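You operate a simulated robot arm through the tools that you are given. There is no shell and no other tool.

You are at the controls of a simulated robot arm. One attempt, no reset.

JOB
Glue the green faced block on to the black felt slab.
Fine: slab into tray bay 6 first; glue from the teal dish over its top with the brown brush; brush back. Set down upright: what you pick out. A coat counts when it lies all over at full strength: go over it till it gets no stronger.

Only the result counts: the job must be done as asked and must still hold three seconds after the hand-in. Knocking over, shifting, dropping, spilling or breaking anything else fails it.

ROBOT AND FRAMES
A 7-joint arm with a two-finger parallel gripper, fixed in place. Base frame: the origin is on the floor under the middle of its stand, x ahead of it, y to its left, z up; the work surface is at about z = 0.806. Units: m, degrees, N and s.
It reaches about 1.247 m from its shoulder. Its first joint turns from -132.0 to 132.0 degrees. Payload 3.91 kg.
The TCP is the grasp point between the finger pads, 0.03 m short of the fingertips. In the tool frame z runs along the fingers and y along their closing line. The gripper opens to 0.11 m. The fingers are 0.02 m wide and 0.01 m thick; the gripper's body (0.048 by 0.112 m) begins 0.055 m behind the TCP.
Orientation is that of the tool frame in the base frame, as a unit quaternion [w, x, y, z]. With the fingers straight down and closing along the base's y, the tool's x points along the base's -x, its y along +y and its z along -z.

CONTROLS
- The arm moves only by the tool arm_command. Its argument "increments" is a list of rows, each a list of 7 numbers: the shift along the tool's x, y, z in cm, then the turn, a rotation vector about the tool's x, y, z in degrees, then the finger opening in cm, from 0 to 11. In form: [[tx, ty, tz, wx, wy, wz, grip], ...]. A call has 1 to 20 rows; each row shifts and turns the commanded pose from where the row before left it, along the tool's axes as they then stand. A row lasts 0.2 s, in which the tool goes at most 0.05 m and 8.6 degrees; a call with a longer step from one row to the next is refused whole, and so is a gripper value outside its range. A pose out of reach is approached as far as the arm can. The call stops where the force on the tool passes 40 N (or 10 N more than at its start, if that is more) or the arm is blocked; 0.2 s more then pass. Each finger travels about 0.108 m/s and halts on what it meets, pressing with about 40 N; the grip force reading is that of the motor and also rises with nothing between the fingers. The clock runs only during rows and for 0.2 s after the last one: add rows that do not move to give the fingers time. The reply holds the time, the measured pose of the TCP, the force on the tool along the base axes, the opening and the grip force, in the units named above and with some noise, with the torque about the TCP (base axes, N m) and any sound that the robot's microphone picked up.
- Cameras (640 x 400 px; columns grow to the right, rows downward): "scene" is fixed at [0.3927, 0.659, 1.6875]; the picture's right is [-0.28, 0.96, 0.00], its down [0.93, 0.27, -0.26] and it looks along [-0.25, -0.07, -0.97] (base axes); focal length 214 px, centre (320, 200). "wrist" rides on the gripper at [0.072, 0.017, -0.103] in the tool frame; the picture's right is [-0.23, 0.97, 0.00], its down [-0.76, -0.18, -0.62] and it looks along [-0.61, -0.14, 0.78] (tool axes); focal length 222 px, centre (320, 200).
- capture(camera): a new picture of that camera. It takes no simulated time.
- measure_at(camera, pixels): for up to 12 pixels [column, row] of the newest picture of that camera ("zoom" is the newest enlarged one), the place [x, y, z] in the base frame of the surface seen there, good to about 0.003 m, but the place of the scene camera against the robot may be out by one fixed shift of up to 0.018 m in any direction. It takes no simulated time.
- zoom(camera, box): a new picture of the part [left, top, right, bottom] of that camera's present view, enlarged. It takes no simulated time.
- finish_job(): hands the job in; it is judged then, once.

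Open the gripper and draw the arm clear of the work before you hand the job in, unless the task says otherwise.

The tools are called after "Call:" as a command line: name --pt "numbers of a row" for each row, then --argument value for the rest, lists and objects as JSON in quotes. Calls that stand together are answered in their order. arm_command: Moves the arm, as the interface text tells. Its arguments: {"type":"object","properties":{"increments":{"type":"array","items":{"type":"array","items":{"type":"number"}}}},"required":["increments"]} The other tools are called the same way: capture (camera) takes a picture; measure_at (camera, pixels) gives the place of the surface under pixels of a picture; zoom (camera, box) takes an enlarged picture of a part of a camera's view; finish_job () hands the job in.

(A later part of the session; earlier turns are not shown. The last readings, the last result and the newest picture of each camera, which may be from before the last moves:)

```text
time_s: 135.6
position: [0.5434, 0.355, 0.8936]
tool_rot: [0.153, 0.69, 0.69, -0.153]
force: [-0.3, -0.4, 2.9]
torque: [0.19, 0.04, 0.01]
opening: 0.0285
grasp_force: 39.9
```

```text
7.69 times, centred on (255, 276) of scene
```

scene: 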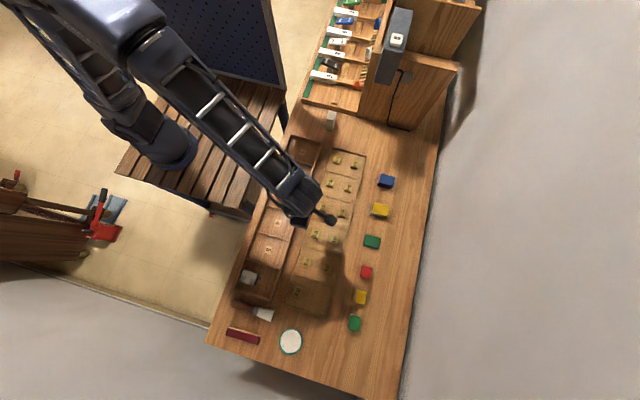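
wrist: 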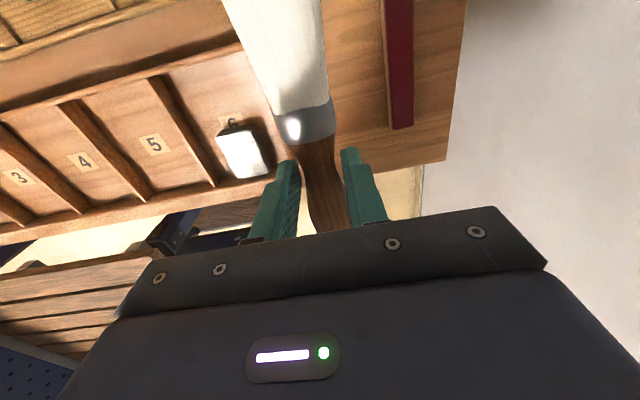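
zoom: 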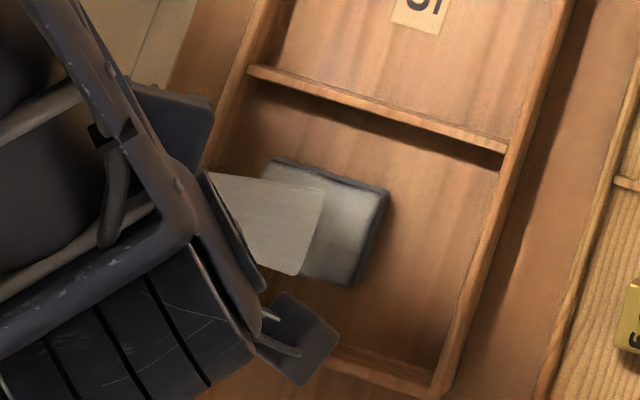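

The slab slides easily with the brush (lateral force only 0.4 N). I push on until it stops at the +y wall and the brush runs over to the far edge, staying short of the wall.

Call:
arm_command --pt "0.725 0 -0.338 0 0 0 0.5" --pt "0.725 0 -0.338 0 0 0 0.5" --pt "0.725 0 -0.338 0 0 0 0.5" --pt "0.725 0 -0.338 0 0 0 0.5" --pt "0.725 0 -0.338 0 0 0 0.5" --pt "0.725 0 -0.338 0 0 0 0.5" --pt "0.725 0 -0.338 0 0 0 0.5"

Call:
zoom --camera "scene" --box '[220, 250, 290, 302]'

```text
time_s: 137.2
position: [0.543, 0.4113, 0.8945]
tool_rot: [0.154, 0.689, 0.691, -0.154]
force: [-0.8, 1.0, -1.6]
torque: [0.02, 0.0, -0.01]
opening: 0.0289
grasp_force: 40.1
```

```text
7.69 times, centred on (255, 276) of scene
```

zoom: 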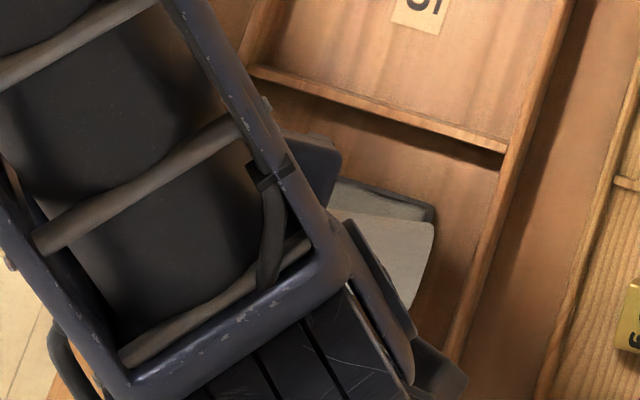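

Force dropped to about zero and the brush slipped ahead of the slab. I lift, draw back and look where the slab is.

Call:
arm_command --pt "-0.211 0 -0.453 0 0 0 0.5" --pt "-0.634 0 -1.36 0 0 0 0.5" --pt "-3.5 0 1.632 0 0 0 0.5" --pt "-3.5 0 1.632 0 0 0 0.5" --pt "-3.5 0 1.632 0 0 0 0.5" --pt "0 0 0 0 0 0 0.5"

Call:
zoom --camera "scene" --box '[240, 260, 288, 296]'

```text
time_s: 138.6
position: [0.5434, 0.2972, 0.9147]
tool_rot: [0.153, 0.69, 0.691, -0.153]
force: [0.6, 0.1, 0.2]
torque: [-0.03, -0.03, 0.01]
opening: 0.029
grasp_force: 40.5
```

```text
11.11 times, centred on (264, 278) of scene
```

zoom: 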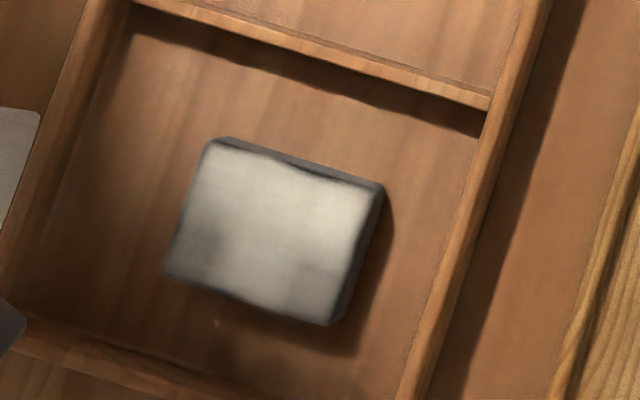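

The slab now stands mid-bay; weaker patches remain on its +x side (zoom (195,255) and (310,290)). I measure its place.

Call:
measure_at --camera "zoom" --pixels '[[216, 150], [370, 190], [330, 312], [175, 268], [270, 230], [195, 255], [310, 290], [217, 322], [300, 220]]'

Call:
zoom --camera "scene" --box '[250, 270, 278, 291]'

```text
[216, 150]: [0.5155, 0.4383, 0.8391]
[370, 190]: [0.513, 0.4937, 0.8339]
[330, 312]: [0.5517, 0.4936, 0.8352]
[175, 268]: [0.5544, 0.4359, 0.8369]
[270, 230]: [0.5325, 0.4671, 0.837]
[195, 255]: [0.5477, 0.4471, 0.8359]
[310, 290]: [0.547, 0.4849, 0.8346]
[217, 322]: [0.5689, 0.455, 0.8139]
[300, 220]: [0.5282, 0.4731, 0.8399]
```

```text
16.00 times, centred on (264, 280) of scene
```

zoom: 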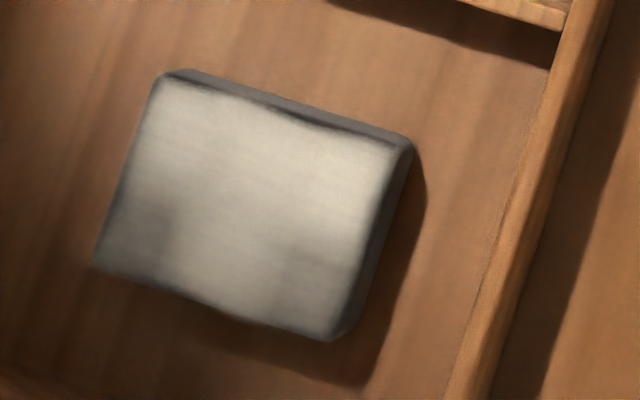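

Slab centre is about (0.5425, 0.460), near edge 0.430. I take a lane 5.5 mm toward +x: set down just inside the near edge with about 6 N.

Call:
arm_command --pt "2.72 0.28 -1.268 0 0 0 0.5" --pt "2.72 0.27 -1.268 0 0 0 0.5" --pt "0 0 0 0 0 0 0.5" --pt "0.634 0 1.36 0 0 0 0.5" --pt "0.224 0 0.48 0 0 0 0.5" --pt "0 0 0 0 0 0 0.5" --pt "0 0 0 0 0 0 0.5"

Call:
zoom --camera "scene" --box '[240, 260, 288, 296]'

```text
time_s: 140.2
position: [0.5493, 0.3551, 0.8919]
tool_rot: [0.153, 0.69, 0.691, -0.153]
force: [0.5, 1.0, 4.6]
torque: [0.35, -0.03, 0.01]
opening: 0.0289
grasp_force: 39.3
```

```text
11.11 times, centred on (264, 278) of scene
```

zoom: 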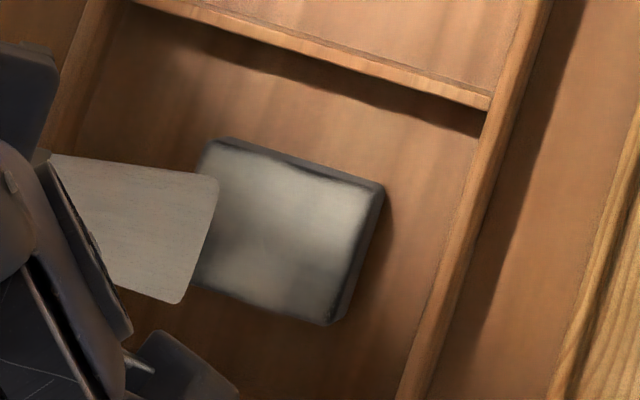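

Contact 4.6 N. I push +y with a slight downward bias, checking midway.

Call:
arm_command --pt "0.682 0 -0.313 0 0 0 0.5" --pt "0.682 0 -0.313 0 0 0 0.5" --pt "0.682 0 -0.313 0 0 0 0.5" --pt "0.682 0 -0.313 0 0 0 0.5"

Call:
zoom --camera "scene" --box '[240, 260, 288, 296]'

```text
time_s: 141.2
position: [0.5479, 0.3851, 0.893]
tool_rot: [0.153, 0.691, 0.69, -0.152]
force: [0.9, -2.6, 5.6]
torque: [0.32, -0.02, -0.02]
opening: 0.029
grasp_force: 39.7
```

```text
11.11 times, centred on (264, 278) of scene
```

zoom: 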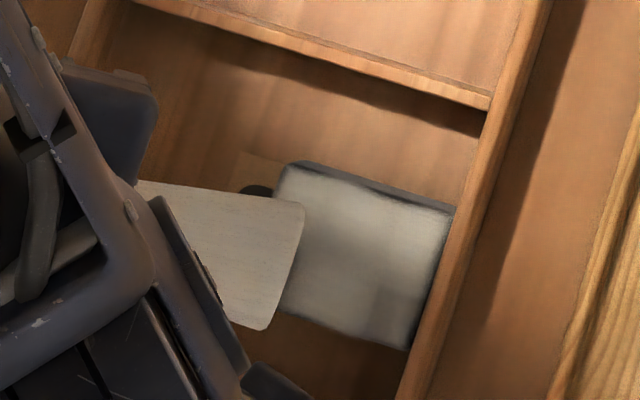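

The slab now rests against the +y wall and the brush starts sliding (Fy −2.6). I go on to the far edge, stopping before the wall.

Call:
arm_command --pt "0.682 0 -0.313 0 0 0 0.5" --pt "0.682 0 -0.313 0 0 0 0.5" --pt "0.682 0 -0.313 0 0 0 0.5" --pt "0.682 0 -0.313 0 0 0 0.5" --pt "0.682 0 -0.313 0 0 0 0.5" --pt "0.682 0 -0.313 0 0 0 0.5"

Call:
arm_command --pt "-0.211 0 -0.453 0 0 0 0.5" --pt "-0.634 0 -1.36 0 0 0 0.5" --pt "-3.5 0 1.632 0 0 0 0.5" --pt "-3.5 0 1.632 0 0 0 0.5" --pt "-3.5 0 1.632 0 0 0 0.5" --pt "0 0 0 0 0 0 0.5"

Call:
zoom --camera "scene" --box '[254, 270, 282, 291]'

```text
time_s: 142.6
position: [0.5487, 0.4305, 0.8937]
tool_rot: [0.153, 0.69, 0.691, -0.153]
force: [-0.7, -0.8, 0.8]
torque: [0.05, -0.02, -0.02]
opening: 0.0286
grasp_force: 39.9
```

```text
time_s: 144.0
position: [0.5462, 0.3144, 0.913]
tool_rot: [0.153, 0.69, 0.691, -0.152]
force: [0.2, -0.7, -1.1]
torque: [0.0, -0.01, -0.04]
opening: 0.0289
grasp_force: 40.1
```

```text
16.00 times, centred on (268, 280) of scene
```

zoom: 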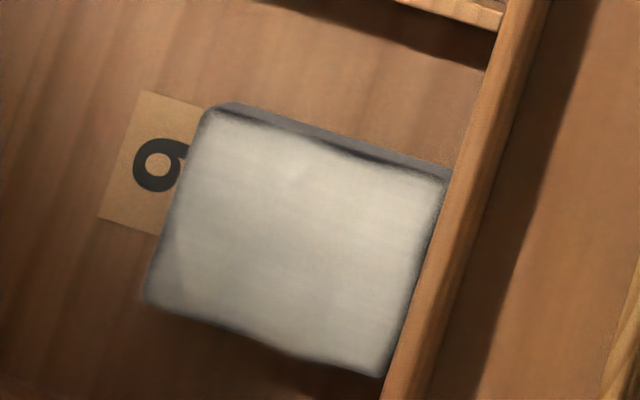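

The coat is now almost even; a thin dark strip remains along the -x edge. I measure the slab again for a lane on that side.

Call:
measure_at --camera "zoom" --pixels '[[213, 118], [435, 185], [378, 365], [160, 295], [300, 235], [320, 150]]'

```text
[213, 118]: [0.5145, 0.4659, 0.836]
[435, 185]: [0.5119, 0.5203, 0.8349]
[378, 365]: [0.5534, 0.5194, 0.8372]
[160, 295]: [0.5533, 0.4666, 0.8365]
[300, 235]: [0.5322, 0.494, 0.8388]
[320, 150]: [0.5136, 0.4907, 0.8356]
```

I run a lane 7 mm toward -x of the slab's middle: down inside the near edge, push to the far edge, lift and withdraw.

Call:
arm_command --pt "3.24 -0.65 -1.511 0 0 0 0.5" --pt "3.24 -0.65 -1.511 0 0 0 0.5" --pt "0 0 0 0 0 0 0.5" --pt "0.634 0 1.36 0 0 0 0.5" --pt "0.203 0 0.435 0 0 0 0.5" --pt "0 0 0 0 0 0 0.5"

Call:
arm_command --pt "0.697 0 -0.32 0 0 0 0.5" --pt "0.697 0 -0.32 0 0 0 0.5" --pt "0.697 0 -0.32 0 0 0 0.5"

Call:
arm_command --pt "0.697 0 -0.32 0 0 0 0.5" --pt "0.697 0 -0.32 0 0 0 0.5" --pt "0.697 0 -0.32 0 0 0 0.5"

Call:
arm_command --pt "-0.211 0 -0.453 0 0 0 0.5" --pt "-0.634 0 -1.36 0 0 0 0.5" --pt "-3.5 0 1.632 0 0 0 0.5" --pt "-3.5 0 1.632 0 0 0 0.5" --pt "-3.5 0 1.632 0 0 0 0.5" --pt "0 0 0 0 0 0 0.5"

Call:
zoom --camera "scene" --box '[254, 270, 282, 291]'

```text
time_s: 145.4
position: [0.5361, 0.3841, 0.8927]
tool_rot: [0.153, 0.69, 0.69, -0.153]
force: [-0.9, 0.8, 1.9]
torque: [0.13, 0.04, 0.04]
opening: 0.0286
grasp_force: 39.9
```

```text
time_s: 146.2
position: [0.5371, 0.4083, 0.8944]
tool_rot: [0.154, 0.69, 0.69, -0.153]
force: [0.1, -1.8, 2.9]
torque: [0.11, -0.05, -0.04]
opening: 0.0286
grasp_force: 40.0
```

```text
time_s: 147.0
position: [0.5365, 0.432, 0.8937]
tool_rot: [0.154, 0.69, 0.691, -0.153]
force: [0.6, -0.9, -0.7]
torque: [0.04, -0.03, 0.01]
opening: 0.029
grasp_force: 40.2
```

```text
time_s: 148.4
position: [0.539, 0.3159, 0.9137]
tool_rot: [0.153, 0.689, 0.691, -0.152]
force: [0.3, 0.3, -0.8]
torque: [-0.01, -0.02, 0.04]
opening: 0.0291
grasp_force: 40.5
```

```text
16.00 times, centred on (268, 280) of scene
```

zoom: 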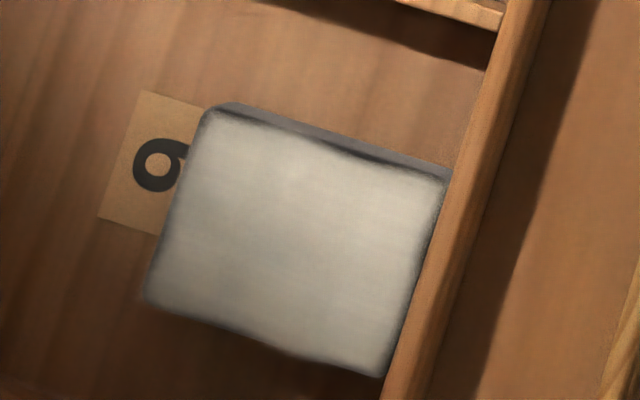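

More even. I repeat the -x lane another 2 mm further out, slightly firmer.

Call:
arm_command --pt "3.172 -0.15 -1.479 0 0 0 0.5" --pt "3.172 -0.15 -1.479 0 0 0 0.5" --pt "0 0 0 0 0 0 0.5" --pt "0.634 0 1.36 0 0 0 0.5" --pt "0.209 0 0.449 0 0 0 0.5" --pt "0 0 0 0 0 0 0.5" --pt "0.697 0 -0.32 0 0 0 0.5" --pt "0.697 0 -0.32 0 0 0 0.5" --pt "0.697 0 -0.32 0 0 0 0.5"

Call:
arm_command --pt "0.697 0 -0.32 0 0 0 0.5" --pt "0.697 0 -0.32 0 0 0 0.5" --pt "0.697 0 -0.32 0 0 0 0.5" --pt "0 0 0 0 0 0 0.5"

Call:
arm_command --pt "-0.211 0 -0.453 0 0 0 0.5" --pt "-0.634 0 -1.36 0 0 0 0.5" --pt "-3.5 0 1.632 0 0 0 0.5" --pt "-3.5 0 1.632 0 0 0 0.5" --pt "-3.5 0 1.632 0 0 0 0.5" --pt "0 0 0 0 0 0 0.5"

Call:
zoom --camera "scene" --box '[254, 270, 282, 291]'

```text
time_s: 150.4
position: [0.534, 0.4089, 0.8935]
tool_rot: [0.154, 0.69, 0.691, -0.153]
force: [-0.7, -0.2, 0.2]
torque: [0.04, 0.01, -0.03]
opening: 0.0286
grasp_force: 40.1
```

```text
time_s: 151.4
position: [0.5323, 0.4319, 0.8935]
tool_rot: [0.153, 0.69, 0.69, -0.152]
force: [0.2, -0.2, 1.2]
torque: [0.13, -0.07, -0.06]
opening: 0.0289
grasp_force: 39.6
```

```text
time_s: 152.8
position: [0.5325, 0.3175, 0.9131]
tool_rot: [0.153, 0.69, 0.691, -0.153]
force: [-1.4, 0.4, -0.6]
torque: [-0.02, -0.02, 0.0]
opening: 0.0289
grasp_force: 40.1
```

```text
16.00 times, centred on (268, 280) of scene
```

zoom: 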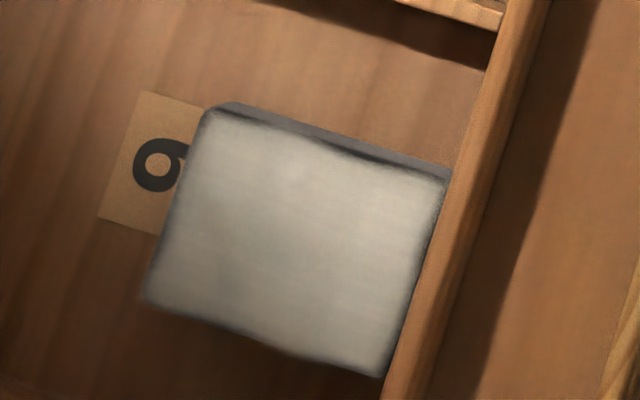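

Mid-stroke force was only about 0.2 N there, so I repeat the -x lane 0.5 mm lower.

Call:
arm_command --pt "3.15 0 -1.469 0 0 0 0.5" --pt "3.15 0 -1.469 0 0 0 0.5" --pt "0 0 0 0 0 0 0.5" --pt "0.634 0 1.36 0 0 0 0.5" --pt "0.216 0 0.462 0 0 0 0.5" --pt "0 0 0 0 0 0 0.5"

Call:
arm_command --pt "0.697 0 -0.32 0 0 0 0.5" --pt "0.697 0 -0.32 0 0 0 0.5" --pt "0.697 0 -0.32 0 0 0 0.5"

```text
time_s: 154.2
position: [0.5347, 0.3875, 0.8922]
tool_rot: [0.153, 0.691, 0.69, -0.153]
force: [-0.3, -0.3, 10.0]
torque: [0.82, 0.0, 0.01]
opening: 0.029
grasp_force: 40.3
```

```text
time_s: 155.0
position: [0.534, 0.4083, 0.8932]
tool_rot: [0.152, 0.69, 0.69, -0.153]
force: [0.6, -5.0, 11.1]
torque: [0.52, -0.09, -0.1]
opening: 0.0288
grasp_force: 40.0
```

Now 11 N with the brush sliding (Fy −5). I finish this stroke to the far edge, lift, withdraw, and look.

Call:
arm_command --pt "0.697 0 -0.325 0 0 0 0.5" --pt "0.697 0 -0.325 0 0 0 0.5" --pt "0.697 0 -0.325 0 0 0 0.5" --pt "0 0 0 0 0 0 0.5"

Call:
arm_command --pt "-0.211 0 -0.453 0 0 0 0.5" --pt "-0.634 0 -1.36 0 0 0 0.5" --pt "-3.5 0 1.632 0 0 0 0.5" --pt "-3.5 0 1.632 0 0 0 0.5" --pt "-3.5 0 1.632 0 0 0 0.5" --pt "0 0 0 0 0 0 0.5"

Call:
zoom --camera "scene" --box '[254, 270, 282, 291]'

Call:
capture --camera "wrist"

```text
time_s: 156.0
position: [0.5324, 0.433, 0.8921]
tool_rot: [0.154, 0.69, 0.69, -0.153]
force: [0.2, -3.1, 9.5]
torque: [0.6, -0.09, -0.13]
opening: 0.0288
grasp_force: 40.3
```

```text
time_s: 157.4
position: [0.5328, 0.3171, 0.9127]
tool_rot: [0.153, 0.69, 0.691, -0.153]
force: [-0.2, -1.2, 0.0]
torque: [0.0, -0.03, 0.01]
opening: 0.0286
grasp_force: 40.0
```

```text
16.00 times, centred on (268, 280) of scene
```

zoom: 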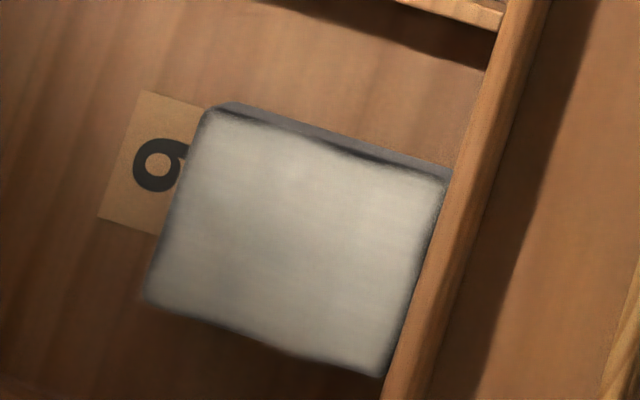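

```text
taken
```

wrist: 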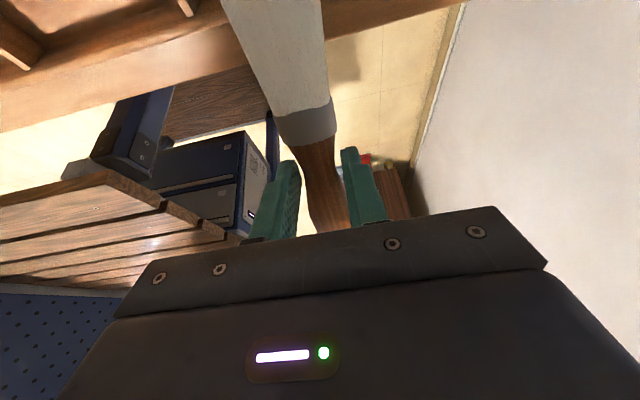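

I enlarge the slab further to judge the -x edge and corners.

Call:
zoom --camera "scene" --box '[260, 274, 276, 286]'

Call:
zoom --camera "scene" --box '[265, 274, 277, 283]'

```text
16.00 times, centred on (268, 280) of scene
```

zoom: 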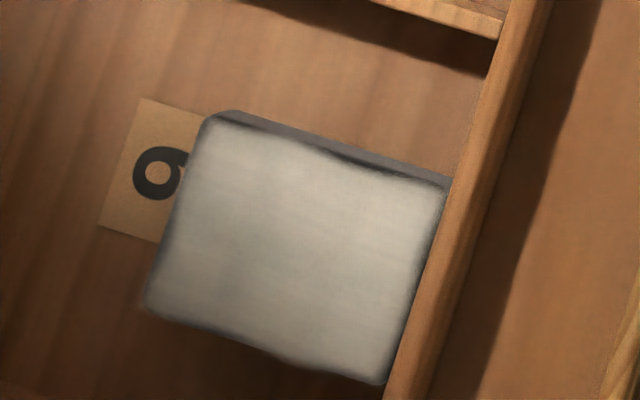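

```text
16.00 times, centred on (271, 278) of scene
```

zoom: 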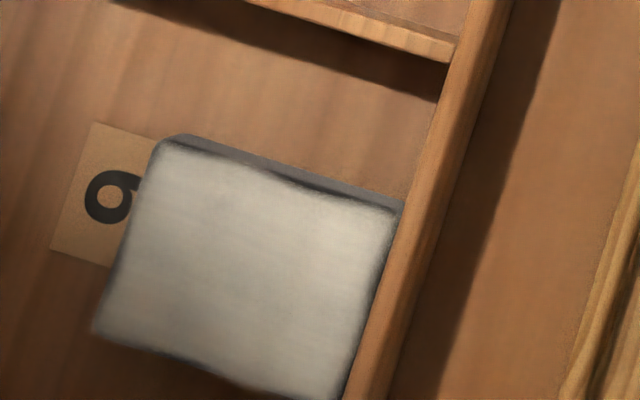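

That strip looks like the rounded edge. I do two more passes, mid lane and +x lane, at about 8–10 N to bring it to full strength: mid lane first.

Call:
arm_command --pt "3.15 0.45 -1.469 0 0 0 0.5" --pt "3.15 0.45 -1.469 0 0 0 0.5" --pt "0 0 0 0 0 0 0.5" --pt "0.634 0 1.36 0 0 0 0.5" --pt "0.211 0 0.453 0 0 0 0.5" --pt "0 0 0 0 0 0 0.5" --pt "0.697 0 -0.325 0 0 0 0.5" --pt "0.697 0 -0.325 0 0 0 0.5" --pt "0.697 0 -0.325 0 0 0 0.5"

Call:
arm_command --pt "0.697 0 -0.325 0 0 0 0.5" --pt "0.697 0 -0.325 0 0 0 0.5" --pt "0.697 0 -0.325 0 0 0 0.5" --pt "0 0 0 0 0 0 0.5" --pt "-0.211 0 -0.453 0 0 0 0.5" --pt "-0.634 0 -1.36 0 0 0 0.5" --pt "-2.0 0.3 0.9326 0 0 0 0.5" --pt "-2.153 0.3 1.004 0 0 0 0.5" --pt "0 0 0 0 0 0 0.5"

```text
time_s: 159.4
position: [0.541, 0.4086, 0.8926]
tool_rot: [0.153, 0.69, 0.69, -0.153]
force: [0.1, -1.6, 1.6]
torque: [0.11, 0.0, 0.0]
opening: 0.0288
grasp_force: 39.6
```

```text
time_s: 161.4
position: [0.5472, 0.3848, 0.913]
tool_rot: [0.154, 0.69, 0.691, -0.153]
force: [0.1, 0.1, 0.7]
torque: [-0.02, -0.02, -0.01]
opening: 0.0289
grasp_force: 39.7
```

Now the +x lane: I lower onto the slab just inside the near edge and push across again.

Call:
arm_command --pt "0.634 0 1.36 0 0 0 0.5" --pt "0.232 0 0.498 0 0 0 0.5" --pt "0 0 0 0 0 0 0.5"

Call:
arm_command --pt "0.697 0 -0.325 0 0 0 0.5" --pt "0.697 0 -0.325 0 0 0 0.5" --pt "0.697 0 -0.325 0 0 0 0.5"

Call:
arm_command --pt "0.697 0 -0.325 0 0 0 0.5" --pt "0.697 0 -0.325 0 0 0 0.5" --pt "0.697 0 -0.325 0 0 0 0.5" --pt "0 0 0 0 0 0 0.5" --pt "-0.211 0 -0.453 0 0 0 0.5" --pt "-0.634 0 -1.36 0 0 0 0.5" --pt "-3.5 0 1.632 0 0 0 0.5" --pt "-3.5 0 1.632 0 0 0 0.5" --pt "-3.5 0 1.632 0 0 0 0.5" --pt "0 0 0 0 0 0 0.5"

Call:
zoom --camera "scene" --box '[254, 270, 282, 291]'

```text
time_s: 162.2
position: [0.5463, 0.3855, 0.8922]
tool_rot: [0.153, 0.69, 0.69, -0.153]
force: [1.1, -0.9, 5.0]
torque: [0.41, 0.04, 0.02]
opening: 0.0289
grasp_force: 40.0
```

```text
time_s: 163.0
position: [0.5469, 0.4093, 0.8919]
tool_rot: [0.154, 0.69, 0.691, -0.153]
force: [0.0, -0.4, 1.4]
torque: [0.12, 0.01, 0.02]
opening: 0.029
grasp_force: 39.9
```

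```text
time_s: 165.2
position: [0.5467, 0.3161, 0.9093]
tool_rot: [0.153, 0.691, 0.69, -0.153]
force: [0.2, -0.7, -0.1]
torque: [0.0, 0.01, 0.0]
opening: 0.0286
grasp_force: 40.1
```

```text
16.00 times, centred on (268, 280) of scene
```

zoom: 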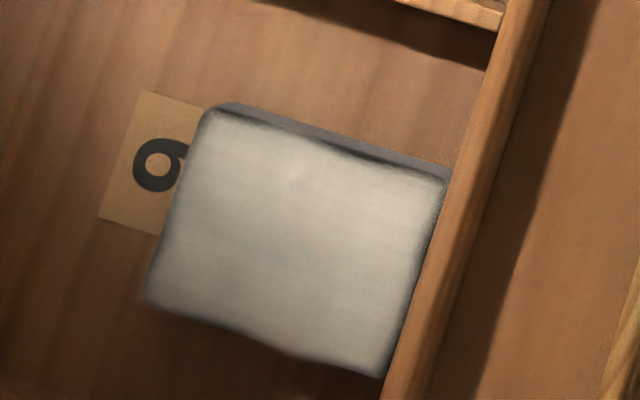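

The look has stopped changing. I raise the hand to +x so that the wrist camera can view the coat from close by without the arm's shadow.

Call:
arm_command --pt "0.08 1.75 -2.8 0 0 0 0.5" --pt "0.08 1.75 -2.8 0 0 0 0.5" --pt "0.08 1.75 -2.8 0 0 0 0.5" --pt "0.08 1.75 -2.8 0 0 0 0.5" --pt "0 0 0 0 0 0 0.5" --pt "0 0 0 0 0 0 0.5"

Call:
capture --camera "wrist"

Call:
zoom --camera "scene" --box '[254, 270, 282, 291]'

```text
time_s: 166.6
position: [0.6185, 0.3661, 1.0114]
tool_rot: [0.153, 0.69, 0.691, -0.153]
force: [-0.6, 0.5, -0.2]
torque: [0.01, -0.01, 0.0]
opening: 0.0288
grasp_force: 39.8
```

```text
taken
```

wrist: 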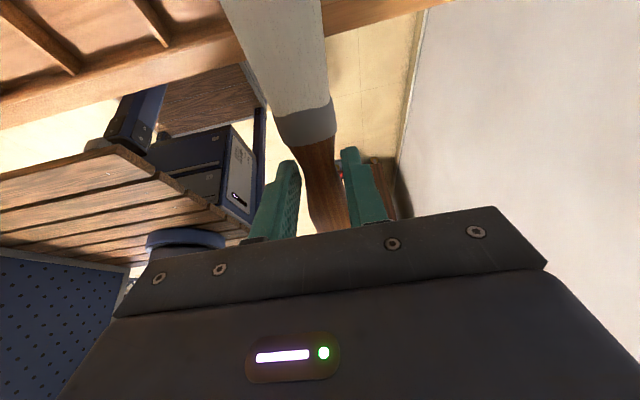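

```text
16.00 times, centred on (268, 280) of scene
```

zoom: 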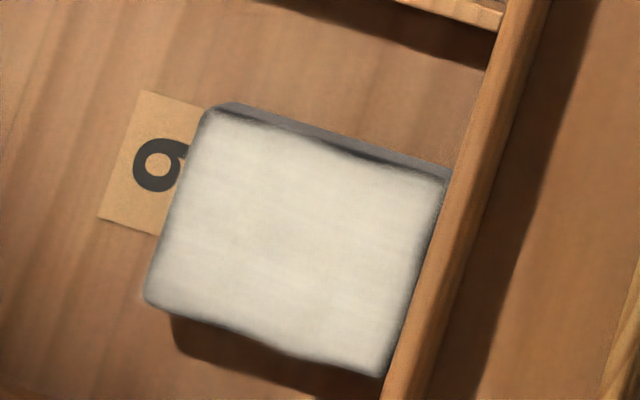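

In good light the coat is even white, with only thin darker rims. I level the brush and move toward its home hover, from where the wrist camera can see the slab close by.

Call:
arm_command --pt "0 0 0 0 5 0 0.5" --pt "0 0 0 0 5 0 0.5" --pt "0 0 0 0 5 0 0.5" --pt "0 0 0 0 5 0 0.5" --pt "0 0 0 0 5 0 0.5" --pt "2.63 0.87 1.3 0 0 0 0.5" --pt "2.63 0.87 1.3 0 0 0 0.5" --pt "2.63 0.87 1.3 0 0 0 0.5" --pt "0 0 0 0 0 0 0.5" --pt "0 0 0 0 0 0 0.5"

Call:
capture --camera "wrist"

Call:
zoom --camera "wrist" --box '[170, 60, 270, 150]'

```text
time_s: 168.8
position: [0.6439, 0.4448, 0.9721]
tool_rot: [0.0, 0.707, 0.707, 0.0]
force: [-0.5, -0.2, 0.0]
torque: [-0.01, 0.0, 0.0]
opening: 0.0289
grasp_force: 40.3
```

```text
taken
```

wrist: 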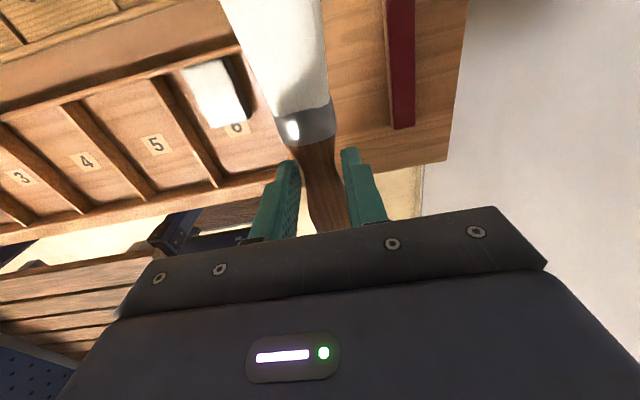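

```text
4.44 times, centred on (220, 105) of wrist
```

zoom: 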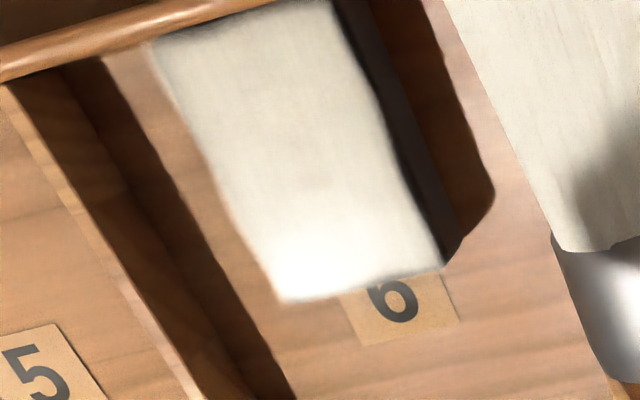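

The coat looks fully white right to both x edges here. I zoom at the far (+y) edge to check it too.

Call:
zoom --camera "wrist" --box '[180, 55, 240, 95]'

Call:
zoom --camera "scene" --box '[254, 270, 282, 291]'

```text
10.00 times, centred on (210, 75) of wrist
```

zoom: 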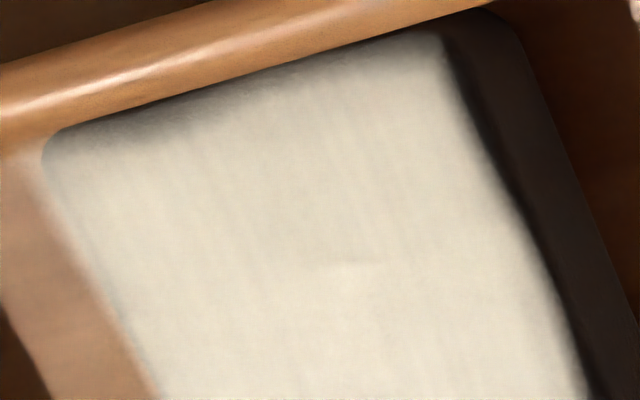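

```text
16.00 times, centred on (268, 280) of scene
```

zoom: 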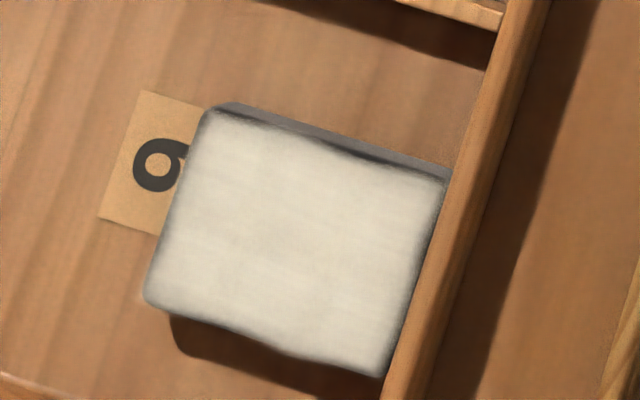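

Nearly perfect; the far/-x corner is a touch greyer, so I'll go over it a few more times. I tilt the brush again and return over the slab's -x lane.

Call:
arm_command --pt "0 0 0 0 -5 0 0.5" --pt "0 0 0 0 -5 0 0.5" --pt "0 0 0 0 -5 0 0.5" --pt "0 0 0 0 -5 0 0.5" --pt "0 0 0 0 -5 0 0.5" --pt "0 0 0 0 0 0 0.5" --pt "-0.783 -2.71 1.8 0 0 0 0.5" --pt "-0.783 -2.71 1.8 0 0 0 0.5" --pt "-0.783 -2.71 1.8 0 0 0 0.5" --pt "-0.783 -2.71 1.8 0 0 0 0.5" --pt "0 0 0 0 0 0 0.5" --pt "0 0 0 0 0 0 0.5"

Call:
zoom --camera "scene" --box '[240, 260, 288, 296]'

```text
time_s: 171.4
position: [0.5346, 0.3863, 0.9179]
tool_rot: [0.153, 0.69, 0.691, -0.153]
force: [-0.7, -0.3, 0.0]
torque: [-0.01, -0.01, 0.03]
opening: 0.0286
grasp_force: 39.6
```

```text
11.11 times, centred on (264, 278) of scene
```

zoom: 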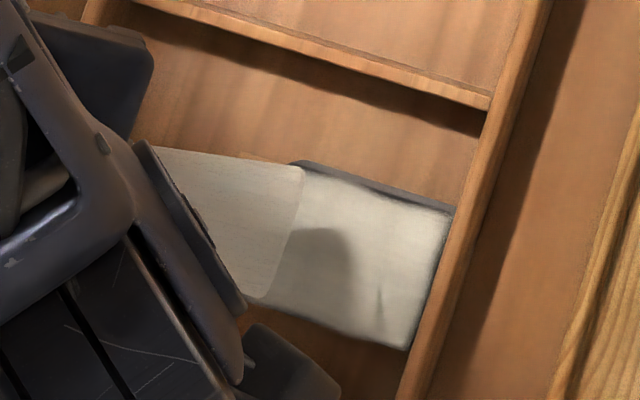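

I lower toward contact at the near edge on the -x lane.

Call:
arm_command --pt "0.634 0 1.36 0 0 0 0.5" --pt "0.338 0 0.725 0 0 0 0.5" --pt "0.042 0 0.0906 0 0 0 0.5" --pt "0 0 0 0 0 0 0.5"

Call:
arm_command --pt "0.042 0 0.0906 0 0 0 0.5" --pt "0.021 0 0.0453 0 0 0 0.5" --pt "0 0 0 0 0 0 0.5"

```text
time_s: 172.4
position: [0.534, 0.386, 0.8953]
tool_rot: [0.153, 0.69, 0.69, -0.154]
force: [0.8, 0.0, 0.3]
torque: [-0.05, -0.02, -0.04]
opening: 0.029
grasp_force: 39.8
```

```text
time_s: 173.2
position: [0.5351, 0.386, 0.8938]
tool_rot: [0.153, 0.69, 0.691, -0.153]
force: [0.4, -0.9, 0.0]
torque: [0.03, 0.02, -0.03]
opening: 0.029
grasp_force: 40.4
```

Still free; I lower 1.5 mm more.

Call:
arm_command --pt "0.042 0 0.0906 0 0 0 0.5" --pt "0.021 0 0.0453 0 0 0 0.5" --pt "0 0 0 0 0 0 0.5"

```text
time_s: 174.0
position: [0.5362, 0.3861, 0.8926]
tool_rot: [0.153, 0.69, 0.691, -0.154]
force: [0.0, -0.2, -0.4]
torque: [0.03, -0.01, -0.03]
opening: 0.0287
grasp_force: 40.0
```

Still no force; another 1 mm.

Call:
arm_command --pt "0.042 0 0.0906 0 0 0 0.5" --pt "0 0 0 0 0 0 0.5"

```text
time_s: 174.6
position: [0.5362, 0.3861, 0.8922]
tool_rot: [0.153, 0.691, 0.69, -0.153]
force: [0.1, -0.2, -0.3]
torque: [0.06, 0.04, -0.01]
opening: 0.0288
grasp_force: 40.3
```

No force yet at 0.892; I lower 0.7 mm more.

Call:
arm_command --pt "0.03 0 0.063 0 0 0 0.5" --pt "0 0 0 0 0 0 0.5"

```text
time_s: 175.2
position: [0.5358, 0.3863, 0.8914]
tool_rot: [0.153, 0.691, 0.69, -0.154]
force: [-0.1, -1.5, 4.9]
torque: [0.36, -0.04, -0.02]
opening: 0.0287
grasp_force: 39.5
```

Contact 4.9 N. I press 0.3 mm more and push across to the far edge.

Call:
arm_command --pt "0.013 0 0.027 0 0 0 0.5" --pt "0.727 0 -0.334 0 0 0 0.5" --pt "0.727 0 -0.334 0 0 0 0.5" --pt "0.727 0 -0.334 0 0 0 0.5"

Call:
arm_command --pt "0.727 0 -0.334 0 0 0 0.5" --pt "0.727 0 -0.334 0 0 0 0.5" --pt "0.727 0 -0.334 0 0 0 0.5" --pt "0 0 0 0 0 0 0.5"

```text
time_s: 176.2
position: [0.5358, 0.4095, 0.8915]
tool_rot: [0.153, 0.69, 0.691, -0.152]
force: [2.1, -6.5, 14.9]
torque: [0.69, -0.11, -0.09]
opening: 0.0287
grasp_force: 39.6
```

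```text
time_s: 177.2
position: [0.5356, 0.435, 0.8918]
tool_rot: [0.153, 0.69, 0.691, -0.153]
force: [-0.9, -12.4, 15.1]
torque: [0.46, 0.06, 0.08]
opening: 0.0286
grasp_force: 39.7
```

The tip just met the wall (Fy −12), so the far edge is reached. I lift, return, and do the middle lane.

Call:
arm_command --pt "-0.211 0 -0.453 0 0 0 0.5" --pt "-0.634 0 -1.36 0 0 0 0.5" --pt "-2.2 0.35 1.026 0 0 0 0.5" --pt "-2.2 0.35 1.026 0 0 0 0.5" --pt "0 0 0 0 0 0 0.5" --pt "0.634 0 1.36 0 0 0 0.5" --pt "0.203 0 0.435 0 0 0 0.5" --pt "0 0 0 0 0 0 0.5"

Call:
arm_command --pt "0.727 0 -0.334 0 0 0 0.5" --pt "0.727 0 -0.334 0 0 0 0.5" --pt "0.727 0 -0.334 0 0 0 0.5"

Call:
arm_command --pt "0.727 0 -0.334 0 0 0 0.5" --pt "0.727 0 -0.334 0 0 0 0.5" --pt "0.727 0 -0.334 0 0 0 0.5" --pt "0 0 0 0 0 0 0.5"

```text
time_s: 179.0
position: [0.5426, 0.3864, 0.8905]
tool_rot: [0.154, 0.689, 0.691, -0.153]
force: [-0.2, -0.4, 0.5]
torque: [0.11, 0.04, -0.01]
opening: 0.029
grasp_force: 40.1
```

```text
time_s: 179.8
position: [0.5428, 0.4101, 0.8918]
tool_rot: [0.153, 0.69, 0.69, -0.153]
force: [0.4, -5.4, 8.4]
torque: [0.49, -0.06, -0.06]
opening: 0.029
grasp_force: 39.9
```

```text
time_s: 180.8
position: [0.5422, 0.4333, 0.8914]
tool_rot: [0.153, 0.69, 0.691, -0.152]
force: [0.7, -3.6, 12.8]
torque: [0.74, -0.06, -0.11]
opening: 0.0289
grasp_force: 39.8
```

Good pressure throughout. Now the +x lane in the same way.

Call:
arm_command --pt "-0.211 0 -0.453 0 0 0 0.5" --pt "-0.634 0 -1.36 0 0 0 0.5" --pt "-2.2 0.3 1.026 0 0 0 0.5" --pt "-2.2 0.3 1.026 0 0 0 0.5" --pt "0 0 0 0 0 0 0.5" --pt "0.634 0 1.36 0 0 0 0.5" --pt "0.209 0 0.449 0 0 0 0.5" --pt "0 0 0 0 0 0 0.5"

Call:
arm_command --pt "0.727 0 -0.336 0 0 0 0.5" --pt "0.727 0 -0.336 0 0 0 0.5" --pt "0.727 0 -0.336 0 0 0 0.5"

Call:
arm_command --pt "0.727 0 -0.336 0 0 0 0.5" --pt "0.727 0 -0.336 0 0 0 0.5" --pt "0.68 0 -0.315 0 0 0 0.5" --pt "0 0 0 0 0 0 0.5"

Call:
arm_command --pt "-0.211 0 -0.453 0 0 0 0.5" --pt "-0.634 0 -1.36 0 0 0 0.5" --pt "-3.5 0 1.632 0 0 0 0.5" --pt "-3.5 0 1.632 0 0 0 0.5" --pt "-2.0 1.5 -2.0 0 0 0 0.5" --pt "-1.0 3.0 -3.0 0 0 0 0.5" --pt "-1.0 3.0 -3.0 0 0 0 0.5" --pt "0 0 0 0 0 0 0.5" --pt "0 0 0 0 0 0 0.5"

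Call:
zoom --camera "scene" --box '[254, 270, 282, 291]'

```text
time_s: 182.6
position: [0.5487, 0.3858, 0.8914]
tool_rot: [0.153, 0.69, 0.691, -0.153]
force: [-0.1, -0.3, 5.5]
torque: [0.46, 0.0, -0.02]
opening: 0.0286
grasp_force: 40.1
```

```text
time_s: 183.4
position: [0.549, 0.41, 0.8901]
tool_rot: [0.154, 0.69, 0.691, -0.153]
force: [0.9, -2.1, 4.2]
torque: [0.28, -0.02, -0.03]
opening: 0.0287
grasp_force: 40.6
```

```text
time_s: 184.4
position: [0.5483, 0.4342, 0.89]
tool_rot: [0.153, 0.69, 0.691, -0.153]
force: [1.2, -2.7, 9.2]
torque: [0.57, -0.05, -0.04]
opening: 0.0286
grasp_force: 40.3
```

```text
time_s: 186.4
position: [0.6242, 0.3534, 0.9992]
tool_rot: [0.153, 0.691, 0.69, -0.154]
force: [0.6, 0.1, -0.4]
torque: [0.01, 0.0, 0.0]
opening: 0.0288
grasp_force: 39.6
```

```text
16.00 times, centred on (268, 280) of scene
```

zoom: 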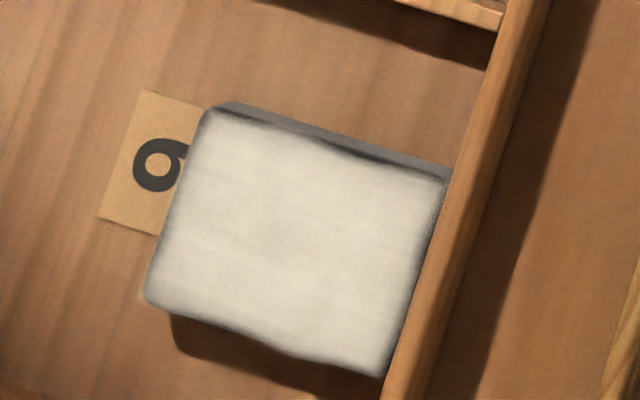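

The coat shows no further change: full strength. I level the brush and bring it above its home.

Call:
arm_command --pt "0 0 0 0 5 0 0.5" --pt "0 0 0 0 5 0 0.5" --pt "0 0 0 0 5 0 0.5" --pt "0 0 0 0 5 0 0.5" --pt "0 0 0 0 5 0 0.5" --pt "3.0 0.68 1.0 0 0 0 0.5" --pt "3.0 0.68 1.0 0 0 0 0.5" --pt "3.0 0.67 1.0 0 0 0 0.5" --pt "0 0 0 0 0 0 0.5" --pt "0 0 0 0 0 0 0.5"

Call:
capture --camera "wrist"

Call:
zoom --camera "wrist" --box '[180, 55, 240, 95]'

```text
time_s: 188.6
position: [0.6439, 0.4447, 0.9706]
tool_rot: [0.0, 0.707, 0.707, 0.0]
force: [-0.2, 0.0, -1.1]
torque: [0.02, 0.02, -0.01]
opening: 0.0289
grasp_force: 39.9
```

```text
taken
```

wrist: 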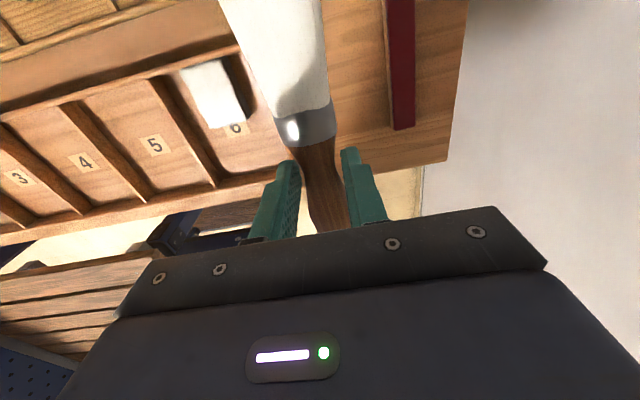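

```text
10.00 times, centred on (210, 75) of wrist
```

zoom: 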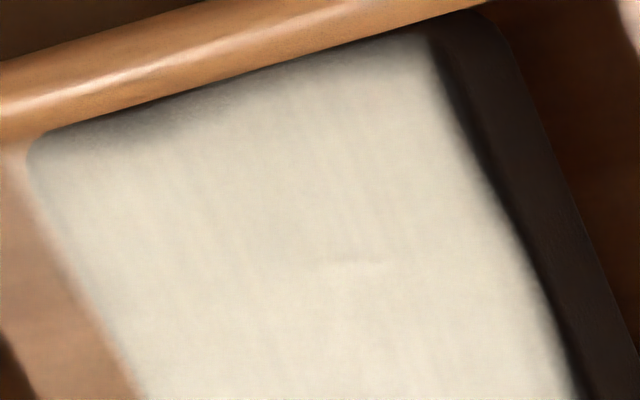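

Unchanged look confirms it's saturated. I lower the brush to its home spot.

Call:
arm_command --pt "0 0.05 3 0 0 0 0.5" --pt "0 0 3 0 0 0 0.5" --pt "0 0 3 0 0 0 0.5" --pt "0 0 2.2 0 0 0 0.5" --pt "0 0 1.4 0 0 0 0.5" --pt "0 0 0.9 0 0 0 0.5" --pt "0 0 0 0 0 0 0.5" --pt "0 0 0 0 0 0 0.5"

Call:
arm_command --pt "0 0 0.1 0 0 0 0.5" --pt "0 0 0.1 0 0 0 0.5" --pt "0 0 0 0 0 0 0.5"

```text
time_s: 190.4
position: [0.6436, 0.4442, 0.8337]
tool_rot: [0.0, 0.707, 0.707, 0.0]
force: [-0.4, 1.6, 0.4]
torque: [0.01, -0.03, -0.02]
opening: 0.0289
grasp_force: 39.7
```

```text
time_s: 191.2
position: [0.6451, 0.4447, 0.8332]
tool_rot: [0.001, 0.707, 0.707, 0.0]
force: [-0.7, -0.8, 2.3]
torque: [-0.21, 0.05, -0.04]
opening: 0.0287
grasp_force: 40.4
```

The tail touches (2.3 N). I open slowly and rise.

Call:
arm_command --pt "0 0 0.03 0 0 0 0.5" --pt "0 0 0 0 0 0 3.2" --pt "0 0 0 0 0 0 3.6" --pt "0 0 0 0 0 0 4.4" --pt "0 0 0 0 0 0 4.4" --pt "0 0 -1 0 0 0 4.4" --pt "0 0 -3 0 0 0 4.4" --pt "0 0 -4 0 0 0 4.4" --pt "0 0 -4 0 0 0 6" --pt "0 0 -4 0 0 0 6" --pt "0 0 0 0 0 0 6"

Call:
capture --camera "wrist"

Call:
zoom --camera "scene" --box '[215, 295, 285, 350]'

```text
time_s: 193.6
position: [0.6437, 0.4465, 0.9917]
tool_rot: [-0.001, 0.707, 0.708, -0.001]
force: [0.1, -0.2, 0.2]
torque: [-0.02, -0.01, 0.01]
opening: 0.0603
grasp_force: 0.0
```

```text
taken
```

wrist: 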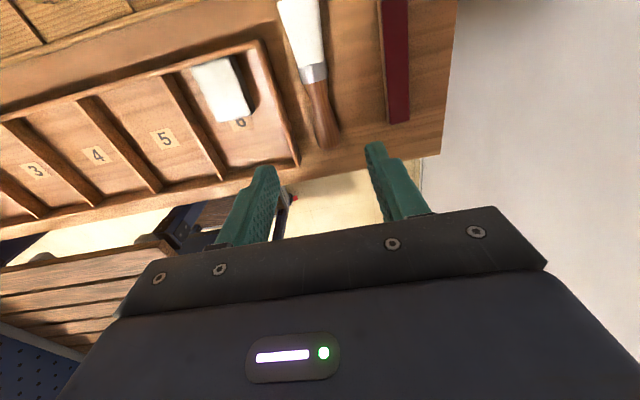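

```text
7.27 times, centred on (250, 322) of scene
```

zoom: 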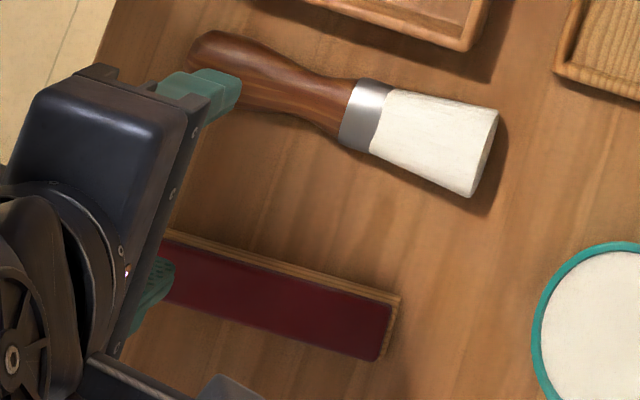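

The brush is back within about 3 mm of its first place. Now to the green block: I move above (0.574, 0.834) to look closely.

Call:
arm_command --pt "3.8 -0.7 -0.2 0 0 0 8" --pt "3.8 -0.7 -0.2 0 0 0 8" --pt "3.8 -0.7 -0.2 0 0 0 8" --pt "3.8 -0.7 -0.2 0 0 0 8" --pt "3.8 -0.7 -0.2 0 0 0 8" --pt "3.8 -0.7 -0.2 0 0 0 8" --pt "3.8 -0.7 -0.2 0 0 0 8" --pt "3.8 -0.7 -0.2 0 0 0 8" --pt "3.8 -0.7 -0.2 0 0 0 8" --pt "3.8 -0.7 -0.2 0 0 0 8" --pt "0 0 0 0 0 0 8" --pt "0 0 0 0 0 0 8"

Call:
capture --camera "wrist"

Call:
zoom --camera "wrist" --box '[270, 50, 370, 130]'

```text
time_s: 196.2
position: [0.5734, 0.8258, 1.0126]
tool_rot: [0.0, 0.708, 0.707, 0.0]
force: [-0.4, 0.4, 0.1]
torque: [-0.05, 0.0, -0.01]
opening: 0.0801
grasp_force: 0.0
```

```text
taken
```

wrist: 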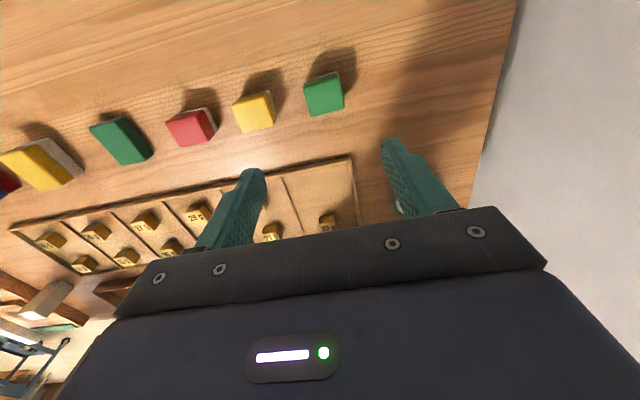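

```text
5.00 times, centred on (320, 90) of wrist
```

zoom: 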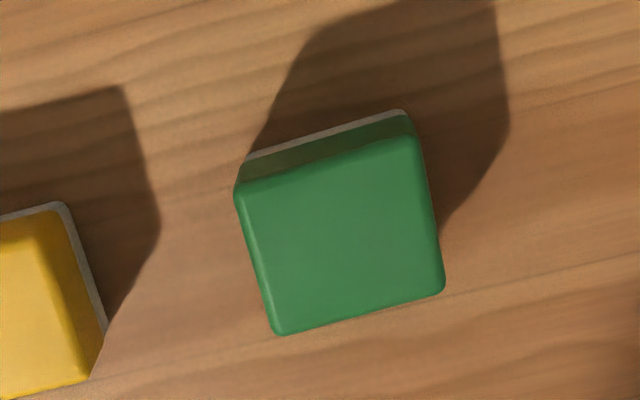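

I measure the block: top corners, the white line at its base, and side heights.

Call:
measure_at --camera "zoom" --pixels '[[245, 195], [410, 145], [438, 285], [282, 328], [340, 235], [330, 140], [330, 150], [325, 133], [400, 112], [252, 160], [250, 172], [405, 125]]'

Call:
zoom --camera "wrist" --box '[305, 65, 350, 100]'

Call:
zoom --camera "wrist" --box '[150, 80, 290, 170]'

```text
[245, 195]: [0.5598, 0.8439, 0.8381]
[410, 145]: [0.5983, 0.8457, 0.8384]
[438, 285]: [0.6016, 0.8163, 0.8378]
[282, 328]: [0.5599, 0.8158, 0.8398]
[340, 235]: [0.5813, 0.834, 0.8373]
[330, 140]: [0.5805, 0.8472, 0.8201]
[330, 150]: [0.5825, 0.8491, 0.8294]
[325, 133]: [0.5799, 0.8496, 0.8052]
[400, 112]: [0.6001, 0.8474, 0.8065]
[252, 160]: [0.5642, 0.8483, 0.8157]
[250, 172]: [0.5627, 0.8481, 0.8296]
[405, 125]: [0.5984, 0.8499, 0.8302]
```

```text
11.43 times, centred on (328, 82) of wrist
```

zoom: 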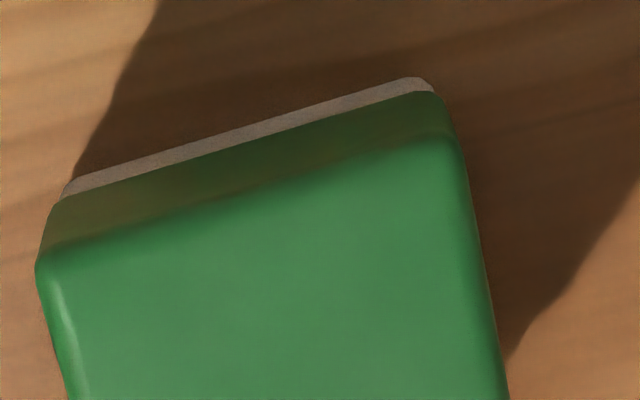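

```text
4.44 times, centred on (220, 125) of wrist
```

zoom: 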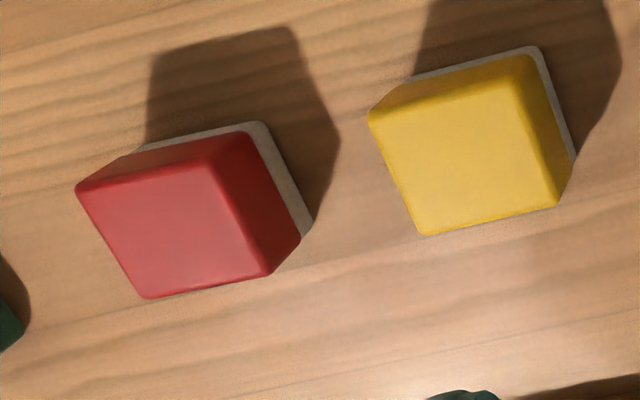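

I measure heights along the block's visible +y side in a fresh zoom to find the green/white boundary.

Call:
zoom --camera "wrist" --box '[305, 65, 350, 100]'

Call:
measure_at --camera "zoom" --pixels '[[240, 126], [240, 130], [240, 134], [240, 138], [240, 142], [240, 146], [242, 152], [243, 158], [245, 165], [247, 175], [250, 185], [252, 195]]'

```text
11.43 times, centred on (328, 82) of wrist
```

zoom: 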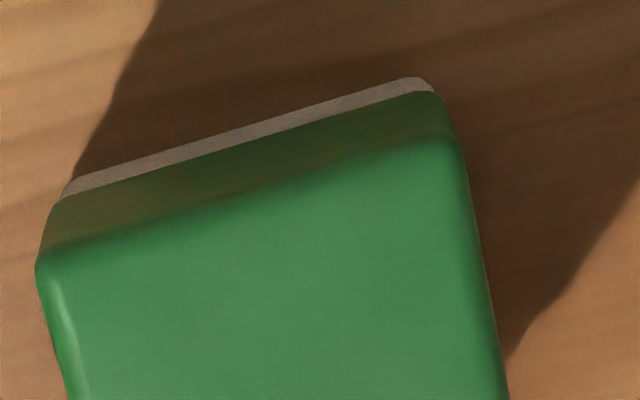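

```text
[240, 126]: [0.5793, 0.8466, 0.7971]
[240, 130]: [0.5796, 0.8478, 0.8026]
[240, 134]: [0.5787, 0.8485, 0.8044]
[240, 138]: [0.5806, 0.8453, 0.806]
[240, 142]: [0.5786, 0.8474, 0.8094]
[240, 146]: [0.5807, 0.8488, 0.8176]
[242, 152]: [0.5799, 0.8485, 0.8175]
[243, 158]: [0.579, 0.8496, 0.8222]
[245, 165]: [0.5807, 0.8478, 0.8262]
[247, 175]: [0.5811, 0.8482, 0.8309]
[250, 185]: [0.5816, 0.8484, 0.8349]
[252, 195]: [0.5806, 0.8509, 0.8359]
```

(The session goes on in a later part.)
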